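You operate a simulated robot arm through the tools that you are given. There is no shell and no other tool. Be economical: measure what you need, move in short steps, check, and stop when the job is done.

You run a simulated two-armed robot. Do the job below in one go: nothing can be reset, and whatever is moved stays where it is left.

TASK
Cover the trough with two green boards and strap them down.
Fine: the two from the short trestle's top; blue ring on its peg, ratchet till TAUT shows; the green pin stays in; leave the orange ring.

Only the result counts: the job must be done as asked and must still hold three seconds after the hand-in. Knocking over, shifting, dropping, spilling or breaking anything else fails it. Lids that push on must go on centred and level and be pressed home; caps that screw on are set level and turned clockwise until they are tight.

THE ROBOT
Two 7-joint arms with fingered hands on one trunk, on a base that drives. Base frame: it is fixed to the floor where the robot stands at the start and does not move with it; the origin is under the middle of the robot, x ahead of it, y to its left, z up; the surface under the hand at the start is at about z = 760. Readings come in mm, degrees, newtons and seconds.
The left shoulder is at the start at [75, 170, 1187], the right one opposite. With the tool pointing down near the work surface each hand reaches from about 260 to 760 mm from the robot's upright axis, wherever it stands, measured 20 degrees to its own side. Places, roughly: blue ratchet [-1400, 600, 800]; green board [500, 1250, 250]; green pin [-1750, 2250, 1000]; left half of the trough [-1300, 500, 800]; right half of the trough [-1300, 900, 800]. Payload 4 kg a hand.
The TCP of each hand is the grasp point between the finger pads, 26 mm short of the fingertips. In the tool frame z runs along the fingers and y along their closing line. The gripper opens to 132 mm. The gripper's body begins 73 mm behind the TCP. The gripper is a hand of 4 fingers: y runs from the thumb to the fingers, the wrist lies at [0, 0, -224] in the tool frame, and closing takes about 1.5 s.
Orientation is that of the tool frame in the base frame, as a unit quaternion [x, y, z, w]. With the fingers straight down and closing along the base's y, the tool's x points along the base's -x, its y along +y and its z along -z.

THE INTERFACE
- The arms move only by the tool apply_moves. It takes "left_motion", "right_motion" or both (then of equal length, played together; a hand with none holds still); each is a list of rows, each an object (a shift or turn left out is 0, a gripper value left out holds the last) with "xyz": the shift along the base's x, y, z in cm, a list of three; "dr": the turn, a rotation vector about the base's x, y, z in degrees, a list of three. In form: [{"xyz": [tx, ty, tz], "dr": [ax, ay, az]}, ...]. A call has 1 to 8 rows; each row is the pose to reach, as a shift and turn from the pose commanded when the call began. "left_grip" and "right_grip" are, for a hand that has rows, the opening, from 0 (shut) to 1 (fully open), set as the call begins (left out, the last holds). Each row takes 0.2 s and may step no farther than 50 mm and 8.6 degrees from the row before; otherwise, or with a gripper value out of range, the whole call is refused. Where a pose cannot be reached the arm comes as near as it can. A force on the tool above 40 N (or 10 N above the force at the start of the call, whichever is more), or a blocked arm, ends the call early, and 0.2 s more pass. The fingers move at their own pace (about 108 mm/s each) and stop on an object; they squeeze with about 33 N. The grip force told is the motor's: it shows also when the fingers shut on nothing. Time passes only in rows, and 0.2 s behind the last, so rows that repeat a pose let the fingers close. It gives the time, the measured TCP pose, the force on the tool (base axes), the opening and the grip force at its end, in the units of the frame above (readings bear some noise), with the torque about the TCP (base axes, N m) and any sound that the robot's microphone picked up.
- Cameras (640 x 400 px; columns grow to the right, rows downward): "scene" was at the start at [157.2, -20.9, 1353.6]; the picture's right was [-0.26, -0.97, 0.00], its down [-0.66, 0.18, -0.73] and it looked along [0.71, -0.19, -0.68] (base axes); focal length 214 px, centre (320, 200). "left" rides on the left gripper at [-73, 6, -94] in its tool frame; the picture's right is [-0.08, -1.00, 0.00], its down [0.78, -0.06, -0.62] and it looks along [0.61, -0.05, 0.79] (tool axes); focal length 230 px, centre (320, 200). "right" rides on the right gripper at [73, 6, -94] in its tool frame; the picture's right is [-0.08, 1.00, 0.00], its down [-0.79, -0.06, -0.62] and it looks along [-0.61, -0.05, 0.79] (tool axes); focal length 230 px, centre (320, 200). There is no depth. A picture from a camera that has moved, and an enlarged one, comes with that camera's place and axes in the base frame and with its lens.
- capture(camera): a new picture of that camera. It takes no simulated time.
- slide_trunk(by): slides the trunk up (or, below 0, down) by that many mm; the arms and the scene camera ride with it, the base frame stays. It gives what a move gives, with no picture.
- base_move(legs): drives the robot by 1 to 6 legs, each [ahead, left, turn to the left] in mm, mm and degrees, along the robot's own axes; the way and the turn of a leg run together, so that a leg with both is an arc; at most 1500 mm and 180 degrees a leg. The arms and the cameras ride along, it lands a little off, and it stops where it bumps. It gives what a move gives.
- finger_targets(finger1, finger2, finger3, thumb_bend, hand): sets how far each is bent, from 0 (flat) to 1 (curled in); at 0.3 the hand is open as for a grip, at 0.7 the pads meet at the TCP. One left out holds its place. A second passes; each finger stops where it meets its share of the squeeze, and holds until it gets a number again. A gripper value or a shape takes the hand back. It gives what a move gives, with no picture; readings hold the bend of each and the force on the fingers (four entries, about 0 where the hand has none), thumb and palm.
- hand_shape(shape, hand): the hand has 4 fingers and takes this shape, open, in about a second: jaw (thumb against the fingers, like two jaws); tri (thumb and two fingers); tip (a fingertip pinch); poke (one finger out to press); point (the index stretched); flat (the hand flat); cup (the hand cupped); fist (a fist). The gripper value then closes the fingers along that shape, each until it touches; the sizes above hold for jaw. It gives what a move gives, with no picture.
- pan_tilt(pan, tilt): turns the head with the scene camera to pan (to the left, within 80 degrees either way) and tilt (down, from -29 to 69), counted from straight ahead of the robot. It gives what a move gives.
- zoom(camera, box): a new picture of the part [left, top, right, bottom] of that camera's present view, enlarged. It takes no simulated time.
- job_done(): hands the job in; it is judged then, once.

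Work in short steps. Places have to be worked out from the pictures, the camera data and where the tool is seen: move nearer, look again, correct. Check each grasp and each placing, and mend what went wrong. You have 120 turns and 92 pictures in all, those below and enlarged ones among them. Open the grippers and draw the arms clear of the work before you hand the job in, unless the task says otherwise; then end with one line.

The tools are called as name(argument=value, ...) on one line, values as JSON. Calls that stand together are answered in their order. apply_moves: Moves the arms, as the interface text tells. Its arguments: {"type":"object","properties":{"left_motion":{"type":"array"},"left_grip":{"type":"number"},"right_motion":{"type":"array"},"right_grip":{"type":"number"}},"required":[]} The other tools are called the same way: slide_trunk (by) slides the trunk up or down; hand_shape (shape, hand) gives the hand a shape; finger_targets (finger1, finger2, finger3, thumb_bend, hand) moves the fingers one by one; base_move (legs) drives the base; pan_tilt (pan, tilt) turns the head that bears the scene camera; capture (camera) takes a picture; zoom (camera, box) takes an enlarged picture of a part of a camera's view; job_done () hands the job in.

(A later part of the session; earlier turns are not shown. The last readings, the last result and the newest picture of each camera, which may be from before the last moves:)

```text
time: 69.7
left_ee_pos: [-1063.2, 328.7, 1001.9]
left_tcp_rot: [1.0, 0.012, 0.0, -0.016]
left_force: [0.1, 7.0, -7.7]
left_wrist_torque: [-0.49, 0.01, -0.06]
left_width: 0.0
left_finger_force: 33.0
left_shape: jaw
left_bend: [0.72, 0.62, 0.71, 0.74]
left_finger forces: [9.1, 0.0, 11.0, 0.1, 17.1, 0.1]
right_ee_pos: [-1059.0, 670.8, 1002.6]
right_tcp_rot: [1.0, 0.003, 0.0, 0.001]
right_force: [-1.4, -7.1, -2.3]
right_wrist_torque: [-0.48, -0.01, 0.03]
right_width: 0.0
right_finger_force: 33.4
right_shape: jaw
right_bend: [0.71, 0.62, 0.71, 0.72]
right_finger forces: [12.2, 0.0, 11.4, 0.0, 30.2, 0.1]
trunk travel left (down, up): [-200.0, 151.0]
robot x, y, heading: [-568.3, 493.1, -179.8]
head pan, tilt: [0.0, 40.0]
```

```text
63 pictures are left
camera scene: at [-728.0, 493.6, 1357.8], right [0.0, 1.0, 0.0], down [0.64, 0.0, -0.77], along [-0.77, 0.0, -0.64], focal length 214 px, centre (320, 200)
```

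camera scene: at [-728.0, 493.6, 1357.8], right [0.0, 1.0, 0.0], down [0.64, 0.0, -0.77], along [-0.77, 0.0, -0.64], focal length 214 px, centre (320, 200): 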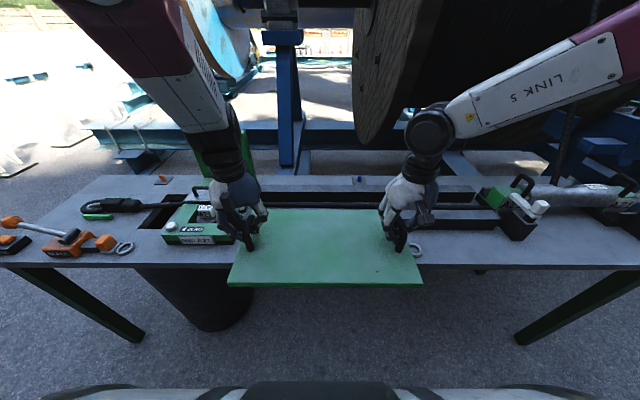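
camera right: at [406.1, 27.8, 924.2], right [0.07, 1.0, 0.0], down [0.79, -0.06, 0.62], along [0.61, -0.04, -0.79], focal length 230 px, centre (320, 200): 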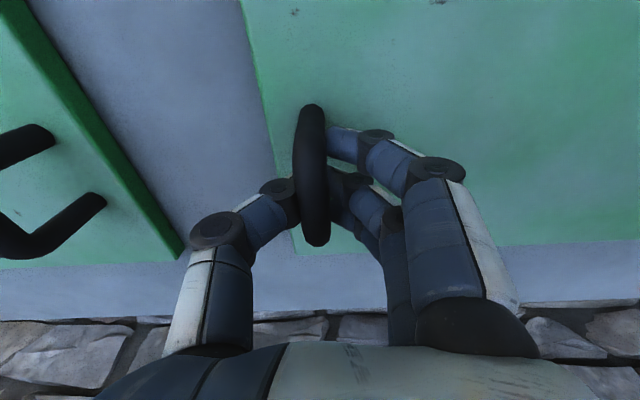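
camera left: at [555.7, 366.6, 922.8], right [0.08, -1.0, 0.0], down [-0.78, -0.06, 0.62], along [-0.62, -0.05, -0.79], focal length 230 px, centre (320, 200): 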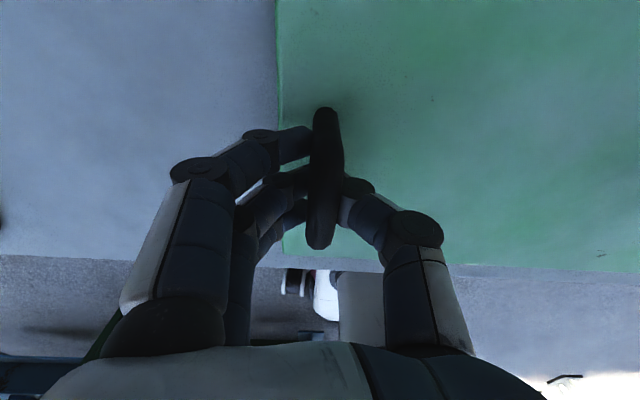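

I need the trough's exact ends; zooming on both in the current view.

zoom(camera="scene", box=[150, 150, 310, 250])

zoom(camera="scene", box=[400, 150, 560, 250])

```text
4.00 times, centred on (230, 200) of scene
camera zoom: at [-728.0, 493.6, 1357.8], right [0.0, 1.0, 0.0], down [0.64, 0.0, -0.77], along [-0.77, 0.0, -0.64], focal length 858 px, centre (680, 200)
```

zoom: 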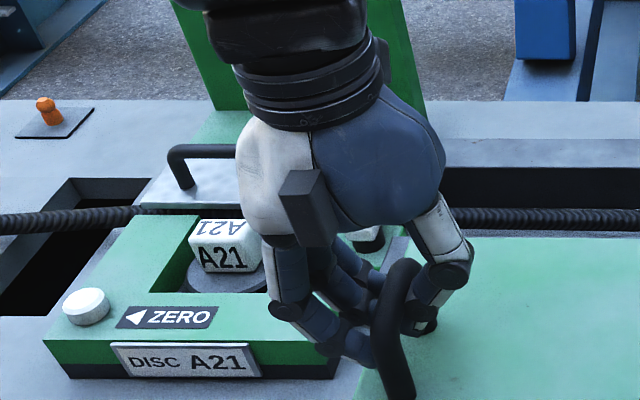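

```text
4.00 times, centred on (480, 200) of scene
camera zoom: at [-728.0, 493.6, 1357.8], right [0.0, 1.0, 0.0], down [0.64, 0.0, -0.77], along [-0.77, 0.0, -0.64], focal length 858 px, centre (-320, 200)
```

zoom: 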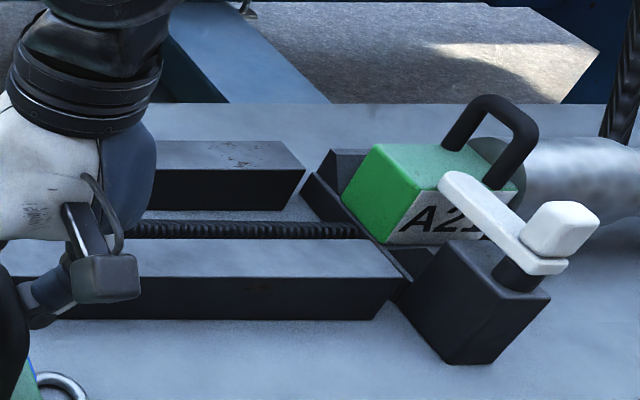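

Walls run y≈232–1135 (x −1268…−1472, top 820); strap line is y≈675, so the joint between boards should be near y≈682. Lever knob may reach z≈900, so raise the trunk 60 mm and drive forward over it.

slide_trunk(by=60)

base_move(legs=[[250, 20, 0]])

pan_tilt(pan=0, tilt=55)

capture(camera="scene")

capture(camera="right")

```text
time: 70.7
left_ee_pos: [-1063.0, 329.5, 1061.5]
left_tcp_rot: [1.0, 0.01, 0.002, -0.013]
left_force: [-0.1, 9.0, -6.6]
left_wrist_torque: [-0.44, 0.02, -0.04]
left_width: 0.0
left_finger_force: 33.0
left_shape: jaw
left_bend: [0.72, 0.62, 0.72, 0.74]
left_finger forces: [8.5, 0.0, 9.6, 0.1, 17.4, 0.0]
right_ee_pos: [-1059.5, 669.0, 1061.2]
right_tcp_rot: [1.0, 0.002, 0.001, 0.0]
right_force: [-0.2, -10.5, -2.5]
right_wrist_torque: [-0.51, -0.04, -0.02]
right_width: 0.2
right_finger_force: 33.1
right_shape: jaw
right_bend: [0.71, 0.62, 0.71, 0.72]
right_finger forces: [12.5, 0.0, 11.8, 0.0, 29.4, 0.1]
trunk travel left (down, up): [-260.0, 91.0]
robot x, y, heading: [-567.1, 493.9, -179.7]
head pan, tilt: [0.0, 40.0]
```

```text
time: 72.5
left_ee_pos: [-1312.1, 310.1, 1060.6]
left_tcp_rot: [1.0, 0.008, 0.001, -0.013]
left_force: [0.0, 10.7, -8.0]
left_wrist_torque: [-0.44, -0.02, -0.1]
left_width: 0.1
left_finger_force: 33.0
left_shape: jaw
left_bend: [0.72, 0.62, 0.72, 0.74]
left_finger forces: [8.9, 0.0, 9.9, 0.1, 18.3, 0.0]
right_ee_pos: [-1308.0, 650.4, 1062.2]
right_tcp_rot: [1.0, 0.001, 0.001, -0.001]
right_force: [0.3, -9.9, -2.1]
right_wrist_torque: [-0.49, -0.02, -0.01]
right_width: 0.0
right_finger_force: 32.9
right_shape: jaw
right_bend: [0.71, 0.62, 0.71, 0.72]
right_finger forces: [12.7, 0.0, 12.0, 0.0, 29.1, 0.0]
trunk travel left (down, up): [-260.0, 91.0]
robot x, y, heading: [-818.7, 472.8, -179.6]
head pan, tilt: [0.0, 40.0]
```

```text
time: 73.3
left_ee_pos: [-1311.9, 310.3, 1060.2]
left_tcp_rot: [1.0, 0.01, 0.001, -0.014]
left_force: [0.3, 6.6, -6.8]
left_wrist_torque: [-0.47, 0.05, -0.09]
left_width: 0.0
left_finger_force: 33.4
left_shape: jaw
left_bend: [0.72, 0.62, 0.72, 0.74]
left_finger forces: [9.5, 0.0, 10.7, 0.0, 16.7, 0.0]
right_ee_pos: [-1305.5, 650.8, 1062.9]
right_tcp_rot: [1.0, 0.002, 0.0, 0.001]
right_force: [0.8, -6.7, -2.9]
right_wrist_torque: [-0.45, -0.04, 0.03]
right_width: 0.2
right_finger_force: 33.0
right_shape: jaw
right_bend: [0.71, 0.62, 0.71, 0.72]
right_finger forces: [11.7, 0.0, 11.2, 0.1, 30.4, 0.0]
trunk travel left (down, up): [-260.0, 91.0]
robot x, y, heading: [-817.3, 473.9, -179.8]
head pan, tilt: [0.0, 55.0]
```

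```text
60 pictures are left
camera scene: at [-936.2, 473.6, 1398.6], right [0.0, 1.0, 0.0], down [0.82, 0.0, -0.57], along [-0.57, 0.0, -0.82], focal length 214 px, centre (320, 200)
```

scene: 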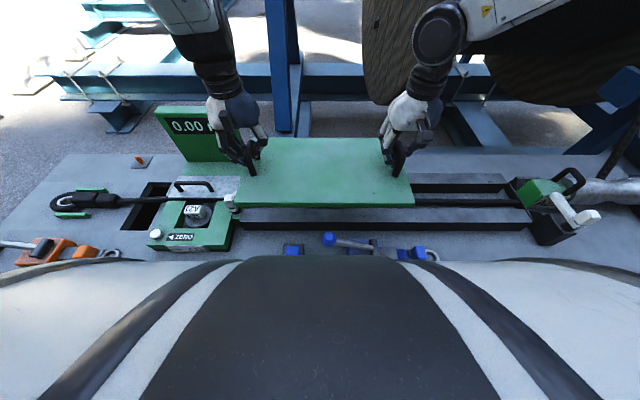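

```text
59 pictures are left
camera right: at [-1234.3, 645.2, 1154.7], right [-0.07, -1.0, 0.0], down [-0.79, 0.06, 0.62], along [-0.61, 0.05, -0.79], focal length 230 px, centre (320, 200)
```

right: 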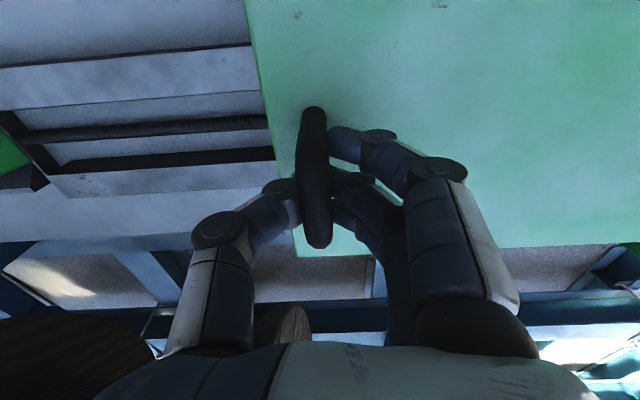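

Zooming to check the walls' left end and lateral clearance with the meter box.

zoom(camera="scene", box=[170, 140, 330, 260])

zoom(camera="scene", box=[370, 150, 530, 260])

```text
3.33 times, centred on (250, 200) of scene
camera zoom: at [-936.2, 473.6, 1398.6], right [0.0, 1.0, 0.0], down [0.82, 0.0, -0.57], along [-0.57, 0.0, -0.82], focal length 715 px, centre (553, 200)
```

zoom: 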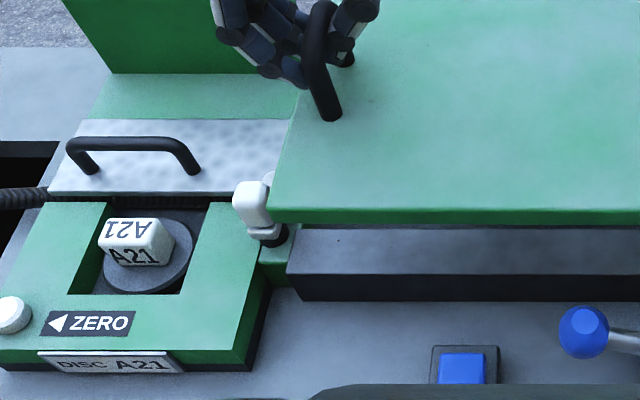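

```text
3.64 times, centred on (450, 205) of scene
camera zoom: at [-936.2, 473.6, 1398.6], right [0.0, 1.0, 0.0], down [0.82, 0.0, -0.57], along [-0.57, 0.0, -0.82], focal length 780 px, centre (-153, 182)
```

zoom: 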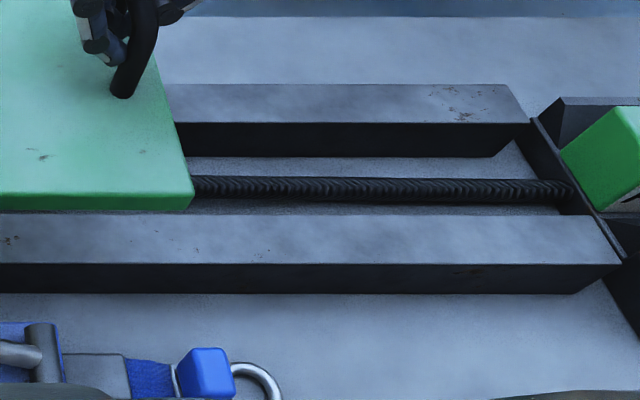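

Refined by triangulating across views: trough bench z≈780, wall top ≈842, walls x≈−1245…−1436 (centre −1340), y≈240…1104. I'll shift the board over the centre and lower partway to z≈950.

apply_moves(left_motion=[{"xyz": [-1.7, -0.15, 0]}, {"xyz": [-3.3, -0.3, 0]}, {"xyz": [-3.3, -0.3, -2]}, {"xyz": [-3.3, -0.3, -4.5]}, {"xyz": [-3.3, -0.3, -7]}, {"xyz": [-3.3, -0.3, -9.5]}, {"xyz": [-3.3, -0.3, -11]}, {"xyz": [-3.3, -0.3, -11]}], right_motion=[{"xyz": [-1.7, -0.15, 0]}, {"xyz": [-3.5, -0.3, 0]}, {"xyz": [-3.5, -0.3, -2]}, {"xyz": [-3.5, -0.3, -4.5]}, {"xyz": [-3.5, -0.3, -7]}, {"xyz": [-3.5, -0.3, -9.5]}, {"xyz": [-3.5, -0.3, -11]}, {"xyz": [-3.5, -0.3, -11]}])

zoom(camera="scene", box=[200, 130, 440, 280])

capture(camera="right")

```text
time: 75.1
left_ee_pos: [-1345.5, 307.3, 951.7]
left_tcp_rot: [1.0, 0.009, 0.0, -0.014]
left_force: [0.2, 11.8, -7.3]
left_wrist_torque: [-0.43, 0.03, -0.01]
left_width: 0.0
left_finger_force: 33.3
left_shape: jaw
left_bend: [0.72, 0.62, 0.72, 0.74]
left_finger forces: [9.0, 0.1, 9.5, 0.0, 19.7, 0.0]
right_ee_pos: [-1342.9, 648.2, 949.9]
right_tcp_rot: [1.0, 0.002, 0.0, 0.0]
right_force: [-0.5, -11.7, -2.0]
right_wrist_torque: [-0.51, -0.06, 0.01]
right_width: 0.3
right_finger_force: 32.7
right_shape: jaw
right_bend: [0.71, 0.62, 0.71, 0.72]
right_finger forces: [12.8, 0.0, 12.7, 0.1, 28.6, 0.0]
trunk travel left (down, up): [-260.0, 91.0]
robot x, y, heading: [-815.7, 474.4, -180.2]
head pan, tilt: [0.0, 55.0]
```

```text
2.67 times, centred on (320, 205) of scene
camera zoom: at [-936.4, 473.7, 1398.5], right [0.0, 1.0, 0.0], down [0.82, 0.0, -0.57], along [-0.57, 0.0, -0.82], focal length 572 px, centre (320, 187)
```

zoom: 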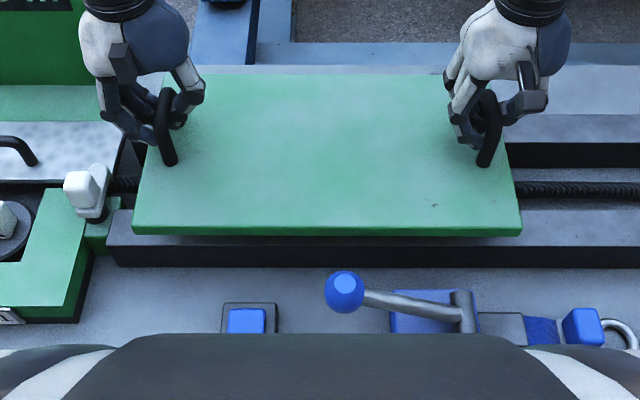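

```text
55 pictures are left
camera right: at [-1269.6, 642.7, 1044.0], right [-0.07, -1.0, 0.0], down [-0.79, 0.06, 0.62], along [-0.61, 0.04, -0.79], focal length 230 px, centre (320, 200)
```

right: 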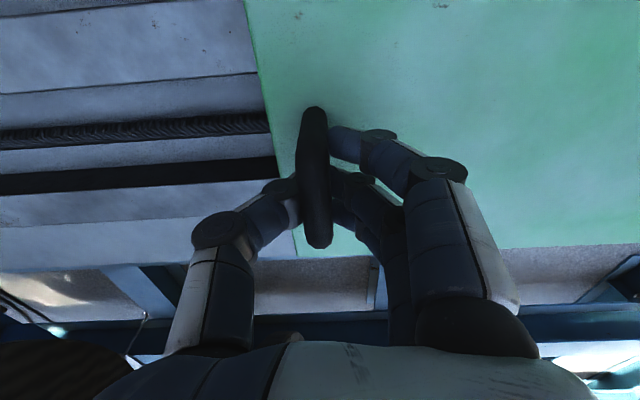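

Board is centred within a few mm over the walls. Lower in 1 cm steps until contact.

apply_moves(left_motion=[{"xyz": [0.2, 0, -1]}, {"xyz": [0.2, 0, -2]}, {"xyz": [0.2, 0, -3]}, {"xyz": [0.2, 0, -3.5]}, {"xyz": [0.2, 0, -4]}, {"xyz": [0.2, 0, -4.5]}], right_motion=[{"xyz": [0.2, 0, -1]}, {"xyz": [0.2, 0, -2]}, {"xyz": [0.2, 0, -3]}, {"xyz": [0.2, 0, -3.5]}, {"xyz": [0.2, 0, -4]}, {"xyz": [0.2, 0, -4.5]}])

zoom(camera="scene", box=[200, 130, 440, 280])

```text
time: 76.5
left_ee_pos: [-1343.6, 308.2, 907.3]
left_tcp_rot: [1.0, 0.009, 0.0, -0.014]
left_force: [0.8, 10.2, -7.4]
left_wrist_torque: [-0.42, 0.07, -0.05]
left_width: 0.0
left_finger_force: 33.3
left_shape: jaw
left_bend: [0.72, 0.62, 0.72, 0.74]
left_finger forces: [9.4, 0.0, 9.4, 0.1, 18.5, 0.0]
right_ee_pos: [-1340.4, 648.4, 907.7]
right_tcp_rot: [1.0, 0.002, 0.0, 0.0]
right_force: [1.1, -9.3, -2.3]
right_wrist_torque: [-0.5, -0.03, 0.1]
right_width: 0.0
right_finger_force: 33.2
right_shape: jaw
right_bend: [0.71, 0.62, 0.71, 0.72]
right_finger forces: [11.7, 0.1, 12.5, 0.0, 28.9, 0.0]
trunk travel left (down, up): [-260.0, 91.0]
robot x, y, heading: [-816.8, 475.5, -179.9]
head pan, tilt: [0.0, 55.0]
```

```text
2.67 times, centred on (320, 205) of scene
camera zoom: at [-936.8, 473.7, 1398.4], right [0.0, 1.0, 0.0], down [0.82, 0.0, -0.57], along [-0.57, 0.0, -0.82], focal length 572 px, centre (320, 187)
```

zoom: 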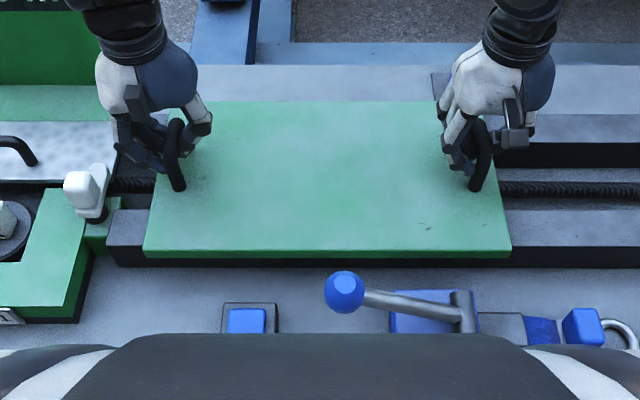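

Still bearing the weight; continue down in 5 mm steps.

apply_moves(left_motion=[{"xyz": [0, 0, -0.5]}, {"xyz": [0, 0, -1]}, {"xyz": [0, 0, -1.5]}, {"xyz": [0, 0, -2]}, {"xyz": [0, 0, -2]}], right_motion=[{"xyz": [0, 0, -0.5]}, {"xyz": [0, 0, -1]}, {"xyz": [0, 0, -1.5]}, {"xyz": [0, 0, -2]}, {"xyz": [0, 0, -2]}])

zoom(camera="scene", box=[200, 130, 440, 280])

```text
time: 77.4
left_ee_pos: [-1343.0, 305.9, 899.2]
left_tcp_rot: [1.0, 0.01, -0.009, -0.012]
left_force: [6.0, 0.0, 25.4]
left_wrist_torque: [-0.68, -0.06, -0.08]
left_width: 0.2
left_finger_force: 33.3
left_shape: jaw
left_bend: [0.74, 0.62, 0.75, 0.74]
left_finger forces: [14.2, 0.1, 14.5, 0.0, 22.4, 0.0]
right_ee_pos: [-1340.9, 645.5, 899.8]
right_tcp_rot: [1.0, 0.001, -0.008, 0.005]
right_force: [4.6, -3.2, 24.2]
right_wrist_torque: [-0.54, -0.09, 0.0]
right_width: 1.9
right_finger_force: 32.9
right_shape: jaw
right_bend: [0.74, 0.62, 0.74, 0.73]
right_finger forces: [13.8, 0.1, 13.4, 0.1, 19.3, 0.1]
trunk travel left (down, up): [-260.0, 91.0]
robot x, y, heading: [-819.5, 475.4, -179.9]
head pan, tilt: [0.0, 55.0]
stopped in row 4 (right hand): the force on the tool passed its limit at 42 N (the readings are from after the stop); the commanded pose is now the measured one
```

```text
2.67 times, centred on (320, 205) of scene
camera zoom: at [-929.7, 474.0, 1399.3], right [0.0, 1.0, 0.0], down [0.82, 0.0, -0.58], along [-0.58, 0.0, -0.82], focal length 572 px, centre (320, 187)
```

zoom: 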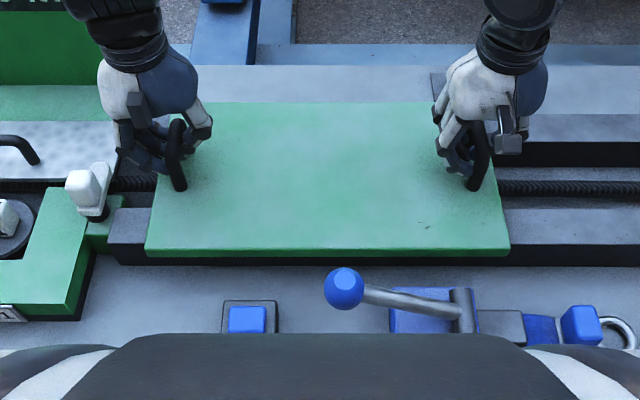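

Board is down on the walls. Relieve by 5 mm, open partway (0.5) and check before drawing up.

apply_moves(left_motion=[{"xyz": [0, 0, 0.5]}, {"xyz": [0, 0, 0.5]}], right_motion=[{"xyz": [0, 0, 0.5]}, {"xyz": [0, 0, 0.5]}])

apply_moves(left_motion=[{}, {}, {}, {}, {}], right_motion=[{}, {}, {}, {}, {}], left_grip=0.55, right_grip=0.55)

capture(camera="left")

capture(camera="right")

```text
time: 78.0
left_ee_pos: [-1344.7, 306.4, 900.5]
left_tcp_rot: [1.0, 0.01, -0.005, -0.013]
left_force: [5.1, 2.4, 10.0]
left_wrist_torque: [-0.61, -0.05, -0.03]
left_width: 0.0
left_finger_force: 33.1
left_shape: jaw
left_bend: [0.74, 0.62, 0.74, 0.74]
left_finger forces: [12.6, 0.0, 12.0, 0.1, 26.1, 0.1]
right_ee_pos: [-1341.5, 645.7, 900.7]
right_tcp_rot: [1.0, 0.001, -0.005, 0.002]
right_force: [4.2, -6.0, 8.1]
right_wrist_torque: [-0.61, -0.01, 0.0]
right_width: 1.4
right_finger_force: 33.0
right_shape: jaw
right_bend: [0.73, 0.62, 0.73, 0.72]
right_finger forces: [12.1, 0.0, 12.5, 0.0, 19.8, 0.0]
trunk travel left (down, up): [-260.0, 91.0]
robot x, y, heading: [-816.6, 475.5, -180.0]
head pan, tilt: [0.0, 55.0]
```

```text
time: 79.2
left_ee_pos: [-1345.6, 305.8, 899.9]
left_tcp_rot: [1.0, 0.009, -0.004, -0.014]
left_force: [0.5, 1.0, -0.9]
left_wrist_torque: [0.01, -0.01, 0.01]
left_width: 72.0
left_finger_force: 0.1
left_shape: jaw
left_bend: [0.72, 0.72, 0.72, 0.7]
left_finger forces: [0.0, 0.0, 0.0, 0.0, 0.0, 0.0]
right_ee_pos: [-1343.6, 647.2, 900.6]
right_tcp_rot: [1.0, 0.002, -0.003, 0.002]
right_force: [-0.3, 0.5, 0.3]
right_wrist_torque: [0.01, 0.0, 0.01]
right_width: 72.0
right_finger_force: 0.0
right_shape: jaw
right_bend: [0.72, 0.72, 0.72, 0.7]
right_finger forces: [0.1, 0.0, 0.1, 0.0, 0.1, 0.1]
trunk travel left (down, up): [-260.0, 91.0]
robot x, y, heading: [-817.8, 470.9, -179.9]
head pan, tilt: [0.0, 55.0]
```

```text
52 pictures are left
camera left: at [-1417.9, 296.1, 992.7], right [-0.1, 0.99, 0.03], down [0.79, 0.06, 0.61], along [0.61, 0.08, -0.79], focal length 230 px, centre (320, 200)
```

left: 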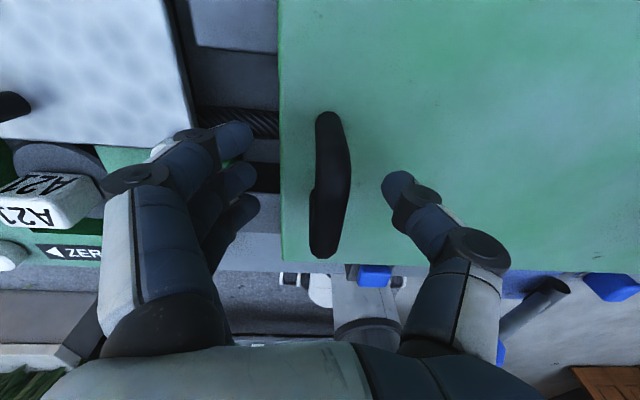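

```text
51 pictures are left
camera right: at [-1270.1, 640.9, 992.2], right [-0.07, -1.0, 0.0], down [-0.78, 0.06, 0.62], along [-0.62, 0.04, -0.78], focal length 230 px, centre (320, 200)
```

right: 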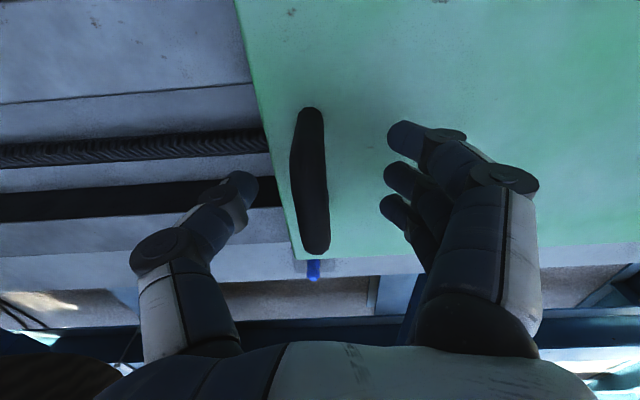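

Released cleanly on both sides. Raise hands straight up 16 cm.

apply_moves(left_motion=[{"xyz": [0, 0, 2]}, {"xyz": [0, 0, 4]}, {"xyz": [0, 0, 7]}, {"xyz": [0, 0, 10]}, {"xyz": [0, 0, 13]}, {"xyz": [0, 0, 16]}], right_motion=[{"xyz": [0, 0, 2]}, {"xyz": [0, 0, 4]}, {"xyz": [0, 0, 7]}, {"xyz": [0, 0, 10]}, {"xyz": [0, 0, 13]}, {"xyz": [0, 0, 16]}])

capture(camera="scene")

```text
time: 80.6
left_ee_pos: [-1345.4, 305.6, 1059.4]
left_tcp_rot: [1.0, 0.009, -0.005, -0.013]
left_force: [-0.4, 0.0, -0.4]
left_wrist_torque: [-0.01, 0.01, 0.01]
left_width: 71.8
left_finger_force: 0.0
left_shape: jaw
left_bend: [0.72, 0.72, 0.72, 0.7]
left_finger forces: [0.0, 0.0, 0.1, 0.0, 0.0, 0.0]
right_ee_pos: [-1343.4, 646.4, 1060.0]
right_tcp_rot: [1.0, 0.002, -0.004, 0.002]
right_force: [0.8, 0.5, -0.4]
right_wrist_torque: [-0.03, 0.02, 0.01]
right_width: 72.0
right_finger_force: 0.1
right_shape: jaw
right_bend: [0.72, 0.72, 0.72, 0.7]
right_finger forces: [0.0, 0.0, 0.0, 0.0, 0.0, 0.0]
trunk travel left (down, up): [-260.0, 91.0]
robot x, y, heading: [-815.9, 471.2, -179.9]
head pan, tilt: [0.0, 55.0]
```

```text
50 pictures are left
camera scene: at [-934.9, 473.6, 1398.7], right [0.0, 1.0, 0.0], down [0.82, 0.0, -0.57], along [-0.57, 0.0, -0.82], focal length 214 px, centre (320, 200)
```

scene: 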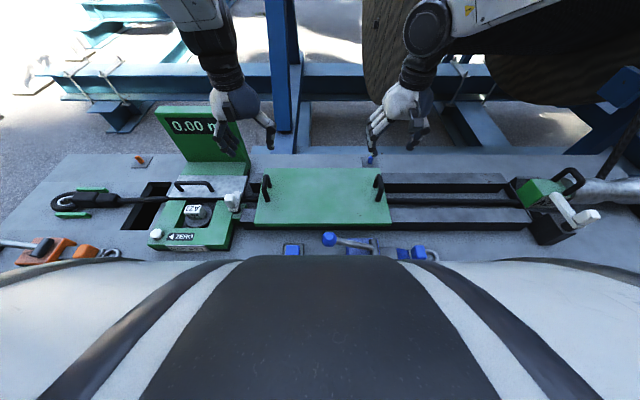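

Zooming to measure board 1's right edge and yaw.

zoom(camera="scene", box=[230, 150, 420, 265])

```text
3.37 times, centred on (325, 208) of scene
camera zoom: at [-934.9, 473.6, 1398.7], right [0.0, 1.0, 0.0], down [0.82, 0.0, -0.57], along [-0.57, 0.0, -0.82], focal length 722 px, centre (303, 175)
```

zoom: 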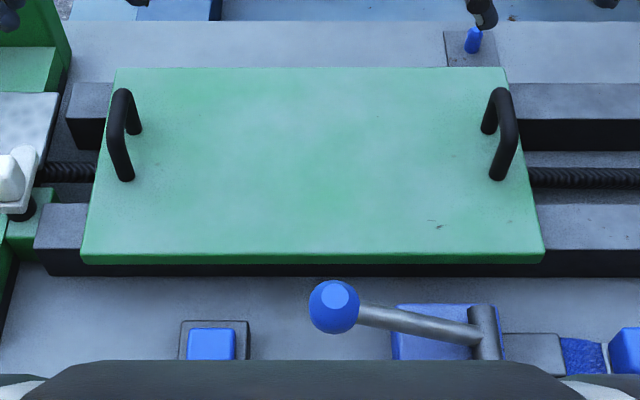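

Board 1 sits x −1229…−1444, y 284…678, square. Now fetch board 2: back off, turn, drive to y≈−331.

base_move(legs=[[-450, 0, 0], [0, 0, 180], [0, -802, 0], [350, 0, 0]])

pan_tilt(pan=0, tilt=50)

zoom(camera="scene", box=[200, 130, 440, 290])

capture(camera="left")

capture(camera="right")

```text
time: 99.3
left_ee_pos: [464.6, -214.7, 1057.6]
left_tcp_rot: [0.028, 1.0, -0.013, 0.003]
left_force: [0.6, 0.3, -0.1]
left_wrist_torque: [-0.04, 0.04, 0.02]
left_width: 72.0
left_finger_force: 0.1
left_shape: jaw
left_bend: [0.72, 0.72, 0.72, 0.7]
left_finger forces: [0.0, 0.0, 0.0, 0.0, 0.0, 0.1]
right_ee_pos: [437.3, -554.2, 1059.3]
right_tcp_rot: [0.037, 0.999, 0.002, 0.004]
right_force: [-0.1, -0.2, 0.7]
right_wrist_torque: [0.0, 0.0, 0.04]
right_width: 72.1
right_finger_force: 0.1
right_shape: jaw
right_bend: [0.72, 0.72, 0.72, 0.7]
right_finger forces: [0.0, 0.0, 0.1, 0.0, 0.0, 0.1]
trunk travel left (down, up): [-260.0, 91.0]
robot x, y, heading: [-78.0, -340.4, -4.1]
head pan, tilt: [0.0, 55.0]
```

```text
time: 99.9
left_ee_pos: [462.7, -215.3, 1057.8]
left_tcp_rot: [0.029, 0.999, -0.013, 0.004]
left_force: [-0.2, 0.8, 0.4]
left_wrist_torque: [0.02, -0.01, -0.01]
left_width: 71.8
left_finger_force: 0.1
left_shape: jaw
left_bend: [0.72, 0.72, 0.72, 0.7]
left_finger forces: [0.1, 0.0, 0.1, 0.0, 0.0, 0.1]
right_ee_pos: [437.4, -554.3, 1059.7]
right_tcp_rot: [0.037, 0.999, 0.002, 0.003]
right_force: [0.1, 0.9, -0.1]
right_wrist_torque: [0.0, -0.01, 0.0]
right_width: 71.8
right_finger_force: 0.0
right_shape: jaw
right_bend: [0.72, 0.72, 0.72, 0.7]
right_finger forces: [0.0, 0.1, 0.0, 0.0, 0.0, 0.0]
trunk travel left (down, up): [-260.0, 91.0]
robot x, y, heading: [-79.0, -340.2, -4.3]
head pan, tilt: [0.0, 50.0]
```

```text
2.50 times, centred on (320, 210) of scene
camera zoom: at [49.2, -350.8, 1405.1], right [-0.07, -1.0, 0.0], down [-0.76, 0.06, -0.64], along [0.64, -0.05, -0.77], focal length 536 px, centre (320, 175)
```

zoom: 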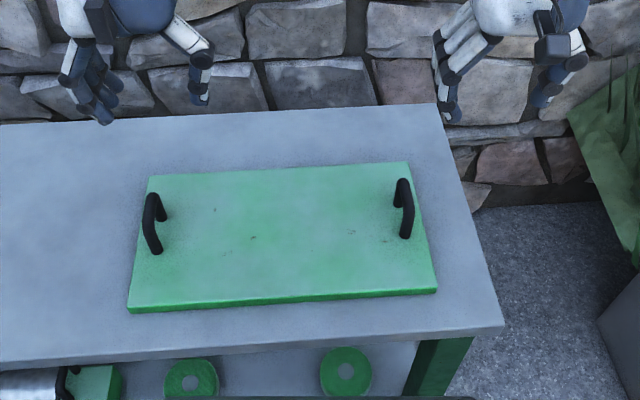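

```text
47 pictures are left
camera left: at [536.3, -211.3, 1150.8], right [0.02, -1.0, 0.03], down [-0.79, 0.0, 0.61], along [-0.61, -0.03, -0.79], focal length 230 px, centre (320, 200)
```

left: 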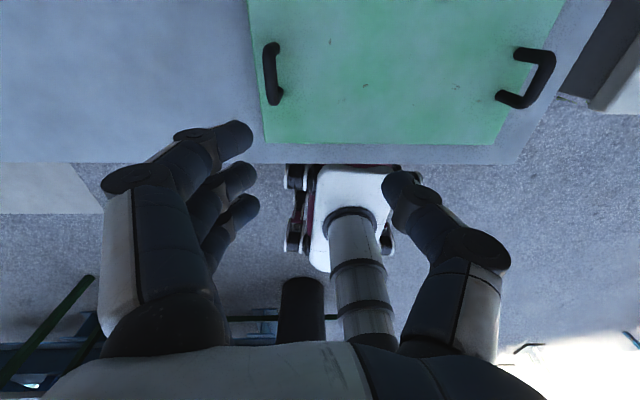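

```text
46 pictures are left
camera right: at [363.3, -544.7, 1151.0], right [0.15, 0.99, 0.0], down [0.77, -0.12, 0.62], along [0.62, -0.09, -0.78], focal length 230 px, centre (320, 200)
```

right: 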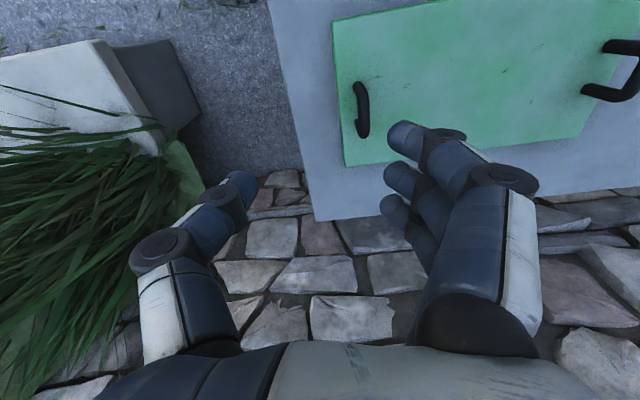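

Landed 4° off and short, but the bench is unmoved. Board 2 handles at about (482,−163) and (478,−499). Correct heading and approach.

base_move(legs=[[0, 0, 4.2], [40, 9, 0]])

capture(camera="scene")

```text
time: 101.3
left_ee_pos: [493.9, -166.6, 1057.0]
left_tcp_rot: [-0.008, 1.0, -0.014, 0.004]
left_force: [-0.5, 0.1, 0.1]
left_wrist_torque: [0.01, 0.05, -0.02]
left_width: 72.0
left_finger_force: 0.1
left_shape: jaw
left_bend: [0.72, 0.72, 0.72, 0.7]
left_finger forces: [0.1, 0.1, 0.0, 0.0, 0.0, 0.0]
right_ee_pos: [491.6, -507.3, 1058.0]
right_tcp_rot: [0.0, 1.0, 0.002, 0.003]
right_force: [0.1, -0.1, 0.2]
right_wrist_torque: [-0.03, 0.03, 0.0]
right_width: 71.8
right_finger_force: 0.1
right_shape: jaw
right_bend: [0.72, 0.72, 0.72, 0.7]
right_finger forces: [0.0, 0.0, 0.1, 0.0, 0.1, 0.1]
trunk travel left (down, up): [-260.0, 91.0]
robot x, y, heading: [-39.0, -331.9, -0.3]
head pan, tilt: [0.0, 50.0]
```

```text
45 pictures are left
camera scene: at [90.5, -331.9, 1404.9], right [0.0, -1.0, 0.0], down [-0.77, 0.0, -0.64], along [0.64, 0.0, -0.77], focal length 214 px, centre (320, 200)
```

scene: 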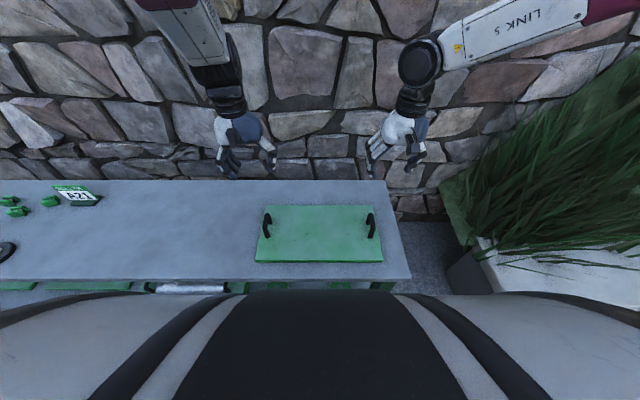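

Bring hands above handles at z≈905, correcting the left hand's small tilt, opening wide.

apply_moves(left_motion=[{"xyz": [-0.4, 0.2, -4], "dr": [0.8, 0.2, -0.4]}, {"xyz": [-0.8, 0.4, -8], "dr": [1.6, 0.5, -0.9]}, {"xyz": [-1.3, 0.6, -12], "dr": [1.6, 0.5, -0.9]}, {"xyz": [-1.3, 0.6, -15.2], "dr": [1.6, 0.5, -0.9]}, {"xyz": [-1.3, 0.6, -15.2], "dr": [1.6, 0.5, -0.9]}], right_motion=[{"xyz": [-0.4, 0.3, -4]}, {"xyz": [-0.8, 0.6, -8]}, {"xyz": [-1.2, 0.9, -12]}, {"xyz": [-1.2, 0.9, -15.3]}, {"xyz": [-1.2, 0.9, -15.3]}], left_grip=1, right_grip=1)

capture(camera="left")

capture(camera="right")

```text
time: 102.5
left_ee_pos: [478.3, -160.7, 907.0]
left_tcp_rot: [0.001, 1.0, 0.001, 0.001]
left_force: [0.4, 0.3, -0.2]
left_wrist_torque: [0.0, -0.02, 0.02]
left_width: 132.1
left_finger_force: 0.0
left_shape: jaw
left_bend: [0.3, 0.3, 0.3, 0.3]
left_finger forces: [0.0, 0.0, 0.1, 0.1, 0.0, 0.1]
right_ee_pos: [477.0, -496.1, 906.4]
right_tcp_rot: [0.0, 1.0, 0.002, 0.005]
right_force: [-1.1, -0.3, 0.6]
right_wrist_torque: [0.02, 0.0, 0.03]
right_width: 131.9
right_finger_force: 0.1
right_shape: jaw
right_bend: [0.3, 0.3, 0.3, 0.3]
right_finger forces: [0.1, 0.1, 0.0, 0.0, 0.0, 0.0]
trunk travel left (down, up): [-260.0, 91.0]
robot x, y, heading: [-34.9, -333.5, -0.1]
head pan, tilt: [0.0, 50.0]
```

```text
44 pictures are left
camera left: at [551.5, -156.5, 999.9], right [0.08, -1.0, 0.0], down [-0.79, -0.06, 0.62], along [-0.61, -0.05, -0.79], focal length 230 px, centre (320, 200)
```

left: 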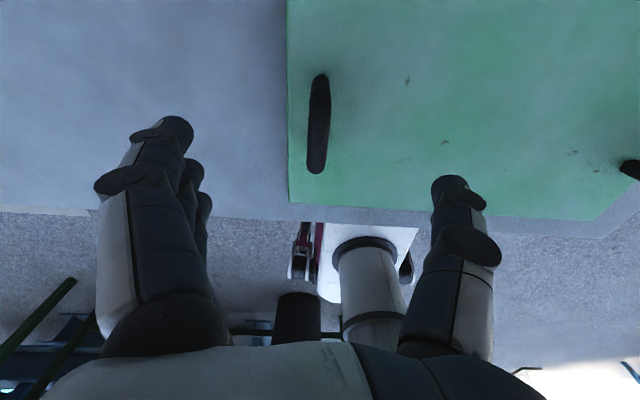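

```text
43 pictures are left
camera right: at [403.7, -490.7, 998.0], right [0.08, 1.0, 0.01], down [0.78, -0.06, 0.62], along [0.62, -0.04, -0.78], focal length 230 px, centre (320, 200)
```

right: 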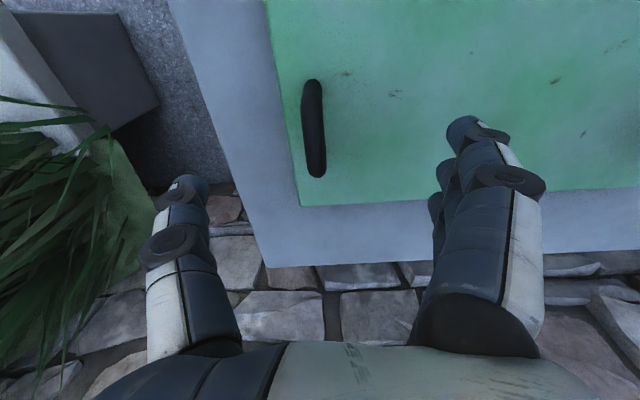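

Alignment matches the first board's. Lower to z≈832 and close.

apply_moves(left_motion=[{"xyz": [0.2, 0, -2.5]}, {"xyz": [0.2, 0, -5]}, {"xyz": [0.2, 0, -7.5]}, {"xyz": [0.2, 0, -7.5]}], right_motion=[{"xyz": [0.2, -0.2, -2.5]}, {"xyz": [0.2, -0.2, -5]}, {"xyz": [0.2, -0.2, -7.4]}, {"xyz": [0.2, -0.2, -7.4]}])

apply_moves(left_motion=[{}, {}, {}, {}, {}, {}, {}, {}], right_motion=[{}, {}, {}, {}, {}, {}, {}, {}], left_grip=0, right_grip=0)

apply_moves(left_motion=[{"xyz": [0, 0, 1]}, {"xyz": [0, 0, 2]}, {"xyz": [0, 0, 3]}, {"xyz": [0, 0, 4]}, {"xyz": [0, 0, 5]}, {"xyz": [0, 0, 5]}], right_motion=[{"xyz": [0, 0, 1]}, {"xyz": [0, 0, 2]}, {"xyz": [0, 0, 3]}, {"xyz": [0, 0, 4]}, {"xyz": [0, 0, 5]}, {"xyz": [0, 0, 5]}])

zoom(camera="scene", box=[200, 120, 440, 290])

```text
time: 103.5
left_ee_pos: [481.3, -162.0, 832.4]
left_tcp_rot: [0.0, 1.0, 0.001, 0.001]
left_force: [-0.3, 0.5, -0.2]
left_wrist_torque: [-0.02, 0.01, 0.0]
left_width: 131.9
left_finger_force: 0.1
left_shape: jaw
left_bend: [0.3, 0.3, 0.3, 0.3]
left_finger forces: [0.1, 0.0, 0.1, 0.0, 0.0, 0.0]
right_ee_pos: [480.6, -498.7, 832.6]
right_tcp_rot: [-0.001, 1.0, 0.004, 0.005]
right_force: [0.1, 0.8, 1.1]
right_wrist_torque: [0.01, -0.02, 0.02]
right_width: 131.7
right_finger_force: 0.0
right_shape: jaw
right_bend: [0.3, 0.3, 0.3, 0.3]
right_finger forces: [0.1, 0.0, 0.1, 0.0, 0.0, 0.1]
trunk travel left (down, up): [-260.0, 91.0]
robot x, y, heading: [-35.0, -334.2, -0.1]
head pan, tilt: [0.0, 50.0]
```

```text
time: 105.3
left_ee_pos: [482.0, -161.6, 832.1]
left_tcp_rot: [0.0, 1.0, 0.002, 0.0]
left_force: [-0.8, -0.3, 0.0]
left_wrist_torque: [0.26, 0.0, -0.03]
left_width: 0.0
left_finger_force: 32.4
left_shape: jaw
left_bend: [0.72, 0.6, 0.72, 0.65]
left_finger forces: [9.0, 0.0, 8.8, 0.1, 32.6, 0.1]
right_ee_pos: [480.2, -498.6, 831.5]
right_tcp_rot: [0.0, 1.0, 0.003, 0.004]
right_force: [0.1, -0.2, 0.0]
right_wrist_torque: [0.3, -0.04, 0.02]
right_width: 0.0
right_finger_force: 32.6
right_shape: jaw
right_bend: [0.71, 0.62, 0.71, 0.72]
right_finger forces: [9.3, 0.1, 9.3, 0.1, 30.3, 0.0]
trunk travel left (down, up): [-260.0, 91.0]
robot x, y, heading: [-35.7, -330.9, 0.1]
head pan, tilt: [0.0, 50.0]
```

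```text
time: 106.7
left_ee_pos: [481.1, -161.4, 879.8]
left_tcp_rot: [0.0, 1.0, 0.0, 0.0]
left_force: [0.5, -4.3, -7.3]
left_wrist_torque: [0.3, 0.01, -0.02]
left_width: 0.0
left_finger_force: 32.7
left_shape: jaw
left_bend: [0.72, 0.61, 0.72, 0.65]
left_finger forces: [8.8, 0.1, 8.5, 0.0, 35.6, 0.0]
right_ee_pos: [481.4, -499.2, 881.8]
right_tcp_rot: [0.0, 1.0, 0.003, 0.004]
right_force: [0.6, 5.4, -3.7]
right_wrist_torque: [0.36, -0.01, -0.04]
right_width: 0.1
right_finger_force: 33.3
right_shape: jaw
right_bend: [0.71, 0.62, 0.71, 0.72]
right_finger forces: [10.6, 0.1, 10.7, 0.0, 29.6, 0.0]
trunk travel left (down, up): [-260.0, 91.0]
robot x, y, heading: [-38.6, -331.3, 0.1]
head pan, tilt: [0.0, 50.0]
```

```text
2.35 times, centred on (320, 205) of scene
camera zoom: at [89.8, -332.5, 1404.9], right [0.0, -1.0, 0.0], down [-0.77, 0.0, -0.64], along [0.64, 0.0, -0.77], focal length 505 px, centre (320, 188)
```

zoom: 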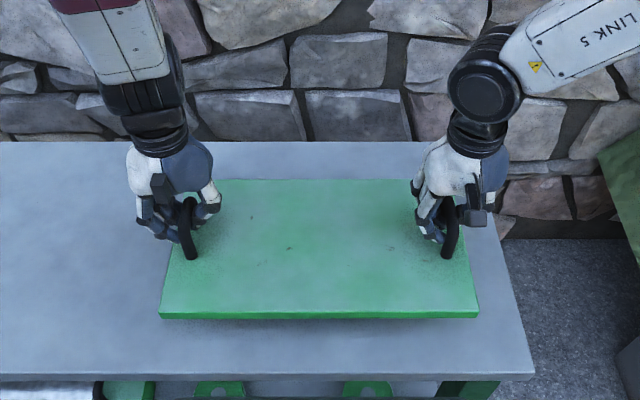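

Board 2 lifted level. Raise to ~1055, then back, turn and shift in front of the right half.

apply_moves(left_motion=[{"xyz": [0, 0, 2.2]}, {"xyz": [0, 0, 4.4]}, {"xyz": [0, 0, 6.6]}, {"xyz": [0, 0, 8.8]}, {"xyz": [0, 0, 11]}, {"xyz": [0, 0, 13.2]}, {"xyz": [0, 0, 15.4]}, {"xyz": [0, 0, 17.5]}], right_motion=[{"xyz": [0, 0, 2.2]}, {"xyz": [0, 0, 4.4]}, {"xyz": [0, 0, 6.6]}, {"xyz": [0, 0, 8.8]}, {"xyz": [0, 0, 11]}, {"xyz": [0, 0, 13.2]}, {"xyz": [0, 0, 15.4]}, {"xyz": [0, 0, 17.5]}])

base_move(legs=[[-350, 0, 0], [0, 0, 180]])

```text
time: 108.5
left_ee_pos: [480.5, -158.4, 1055.6]
left_tcp_rot: [-0.004, 1.0, -0.004, -0.003]
left_force: [0.5, -16.7, -7.2]
left_wrist_torque: [0.25, -0.05, -0.07]
left_width: 0.0
left_finger_force: 32.6
left_shape: jaw
left_bend: [0.72, 0.61, 0.72, 0.65]
left_finger forces: [7.9, 0.1, 7.8, 0.0, 43.6, 0.1]
right_ee_pos: [480.8, -500.3, 1056.5]
right_tcp_rot: [0.0, 1.0, 0.003, 0.004]
right_force: [-0.6, 16.6, -2.6]
right_wrist_torque: [0.55, 0.0, 0.0]
right_width: 0.0
right_finger_force: 33.0
right_shape: jaw
right_bend: [0.71, 0.62, 0.71, 0.72]
right_finger forces: [13.6, 0.0, 13.5, 0.1, 0.2, 0.1]
trunk travel left (down, up): [-260.0, 91.0]
robot x, y, heading: [-37.0, -336.9, 0.0]
head pan, tilt: [0.0, 50.0]
```

```text
time: 118.1
left_ee_pos: [-907.1, -499.7, 1058.0]
left_tcp_rot: [1.0, -0.003, -0.001, -0.004]
left_force: [0.5, 11.3, -7.3]
left_wrist_torque: [-0.32, 0.0, -0.04]
left_width: 0.0
left_finger_force: 32.5
left_shape: jaw
left_bend: [0.72, 0.61, 0.72, 0.65]
left_finger forces: [8.3, 0.1, 9.0, 0.1, 41.3, 0.0]
right_ee_pos: [-898.5, -156.8, 1054.1]
right_tcp_rot: [1.0, -0.007, -0.003, 0.002]
right_force: [0.1, -11.4, -3.2]
right_wrist_torque: [-0.49, 0.03, -0.04]
right_width: 0.0
right_finger_force: 33.0
right_shape: jaw
right_bend: [0.71, 0.62, 0.71, 0.72]
right_finger forces: [12.9, 0.1, 11.4, 0.1, 28.1, 0.0]
trunk travel left (down, up): [-260.0, 91.0]
robot x, y, heading: [-384.4, -336.2, 179.2]
head pan, tilt: [0.0, 50.0]
```

Correct heading and drive laterally 1215 mm, then ahead a bit.

base_move(legs=[[0, 0, 0.8], [0, -1215, 0], [180, 0, 0]])

pan_tilt(pan=0, tilt=45)

capture(camera="scene")

```text
time: 130.3
left_ee_pos: [-1081.8, 690.9, 1056.1]
left_tcp_rot: [1.0, 0.008, 0.001, -0.005]
left_force: [-0.9, 14.3, -7.7]
left_wrist_torque: [-0.32, -0.02, -0.07]
left_width: 0.0
left_finger_force: 32.6
left_shape: jaw
left_bend: [0.73, 0.61, 0.72, 0.65]
left_finger forces: [8.1, 0.0, 8.8, 0.0, 43.2, 0.1]
right_ee_pos: [-1082.0, 1032.3, 1055.2]
right_tcp_rot: [1.0, 0.003, -0.004, 0.003]
right_force: [-1.3, -14.1, -2.7]
right_wrist_torque: [-0.51, -0.04, 0.0]
right_width: 0.0
right_finger_force: 33.1
right_shape: jaw
right_bend: [0.71, 0.62, 0.71, 0.72]
right_finger forces: [13.5, 0.1, 13.1, 0.0, 27.8, 0.0]
trunk travel left (down, up): [-260.0, 91.0]
robot x, y, heading: [-559.8, 871.1, -179.9]
head pan, tilt: [0.0, 50.0]
```

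```text
time: 130.9
left_ee_pos: [-1082.1, 692.5, 1056.7]
left_tcp_rot: [1.0, 0.009, 0.001, -0.006]
left_force: [-0.3, 8.0, -6.7]
left_wrist_torque: [-0.33, 0.02, -0.01]
left_width: 0.0
left_finger_force: 33.1
left_shape: jaw
left_bend: [0.73, 0.61, 0.72, 0.65]
left_finger forces: [8.6, 0.1, 9.3, 0.1, 39.9, 0.1]
right_ee_pos: [-1081.1, 1032.0, 1055.5]
right_tcp_rot: [1.0, 0.003, -0.004, 0.003]
right_force: [0.4, -8.2, -2.0]
right_wrist_torque: [-0.49, 0.02, -0.02]
right_width: 0.0
right_finger_force: 33.2
right_shape: jaw
right_bend: [0.71, 0.62, 0.71, 0.72]
right_finger forces: [12.6, 0.1, 12.1, 0.0, 29.9, 0.1]
trunk travel left (down, up): [-260.0, 91.0]
robot x, y, heading: [-559.1, 870.1, -179.7]
head pan, tilt: [0.0, 45.0]
```

```text
41 pictures are left
camera scene: at [-690.5, 869.1, 1411.9], right [0.0, 1.0, 0.0], down [0.71, 0.0, -0.71], along [-0.71, 0.0, -0.71], focal length 214 px, centre (320, 200)
```

scene: 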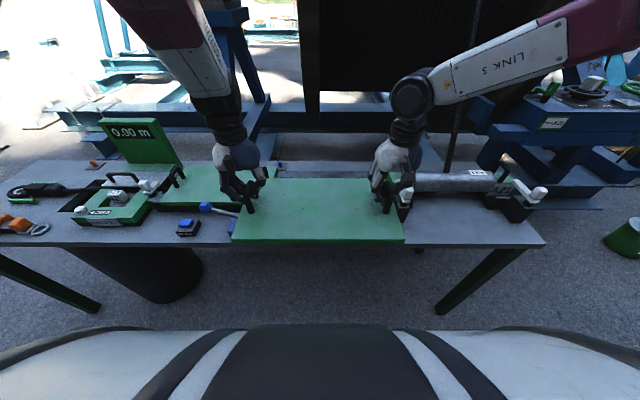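

Drive ahead 150 mm with 17 mm right, then look at clearances with reel and right-end box.

base_move(legs=[[150, -17, 0]])

pan_tilt(pan=-10, tilt=35)

capture(camera="scene")

```text
time: 132.3
left_ee_pos: [-1232.4, 707.3, 1056.2]
left_tcp_rot: [1.0, 0.009, 0.001, -0.005]
left_force: [-0.1, 12.5, -7.4]
left_wrist_torque: [-0.31, -0.02, -0.08]
left_width: 0.0
left_finger_force: 33.2
left_shape: jaw
left_bend: [0.73, 0.61, 0.72, 0.65]
left_finger forces: [8.1, 0.0, 8.6, 0.0, 41.6, 0.0]
right_ee_pos: [-1233.5, 1047.4, 1056.2]
right_tcp_rot: [1.0, 0.005, -0.003, 0.002]
right_force: [-0.2, -11.7, -2.7]
right_wrist_torque: [-0.54, -0.02, 0.04]
right_width: 0.0
right_finger_force: 33.3
right_shape: jaw
right_bend: [0.71, 0.62, 0.71, 0.72]
right_finger forces: [13.4, 0.1, 12.9, 0.0, 28.9, 0.0]
trunk travel left (down, up): [-260.0, 91.0]
robot x, y, heading: [-711.8, 882.9, -179.6]
head pan, tilt: [0.0, 45.0]
```

```text
time: 133.0
left_ee_pos: [-1232.2, 707.2, 1057.9]
left_tcp_rot: [1.0, 0.009, 0.0, -0.005]
left_force: [-0.4, 6.1, -6.5]
left_wrist_torque: [-0.35, 0.01, -0.05]
left_width: 0.0
left_finger_force: 33.0
left_shape: jaw
left_bend: [0.73, 0.61, 0.72, 0.65]
left_finger forces: [8.8, 0.1, 9.5, 0.1, 39.2, 0.0]
right_ee_pos: [-1231.9, 1047.2, 1055.8]
right_tcp_rot: [1.0, 0.004, -0.003, 0.003]
right_force: [0.5, -8.1, -2.8]
right_wrist_torque: [-0.42, 0.04, -0.01]
right_width: 0.2
right_finger_force: 33.0
right_shape: jaw
right_bend: [0.71, 0.62, 0.71, 0.72]
right_finger forces: [12.5, 0.0, 11.8, 0.1, 30.4, 0.0]
trunk travel left (down, up): [-260.0, 91.0]
robot x, y, heading: [-707.9, 886.2, -179.6]
head pan, tilt: [-10.0, 35.0]
```

```text
40 pictures are left
camera scene: at [-846.7, 900.1, 1426.7], right [0.17, 0.99, 0.0], down [0.57, -0.1, -0.82], along [-0.81, 0.14, -0.57], focal length 214 px, centre (320, 200)
```

scene: 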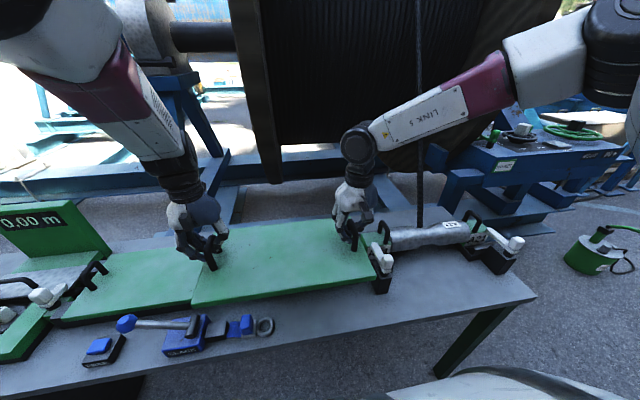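

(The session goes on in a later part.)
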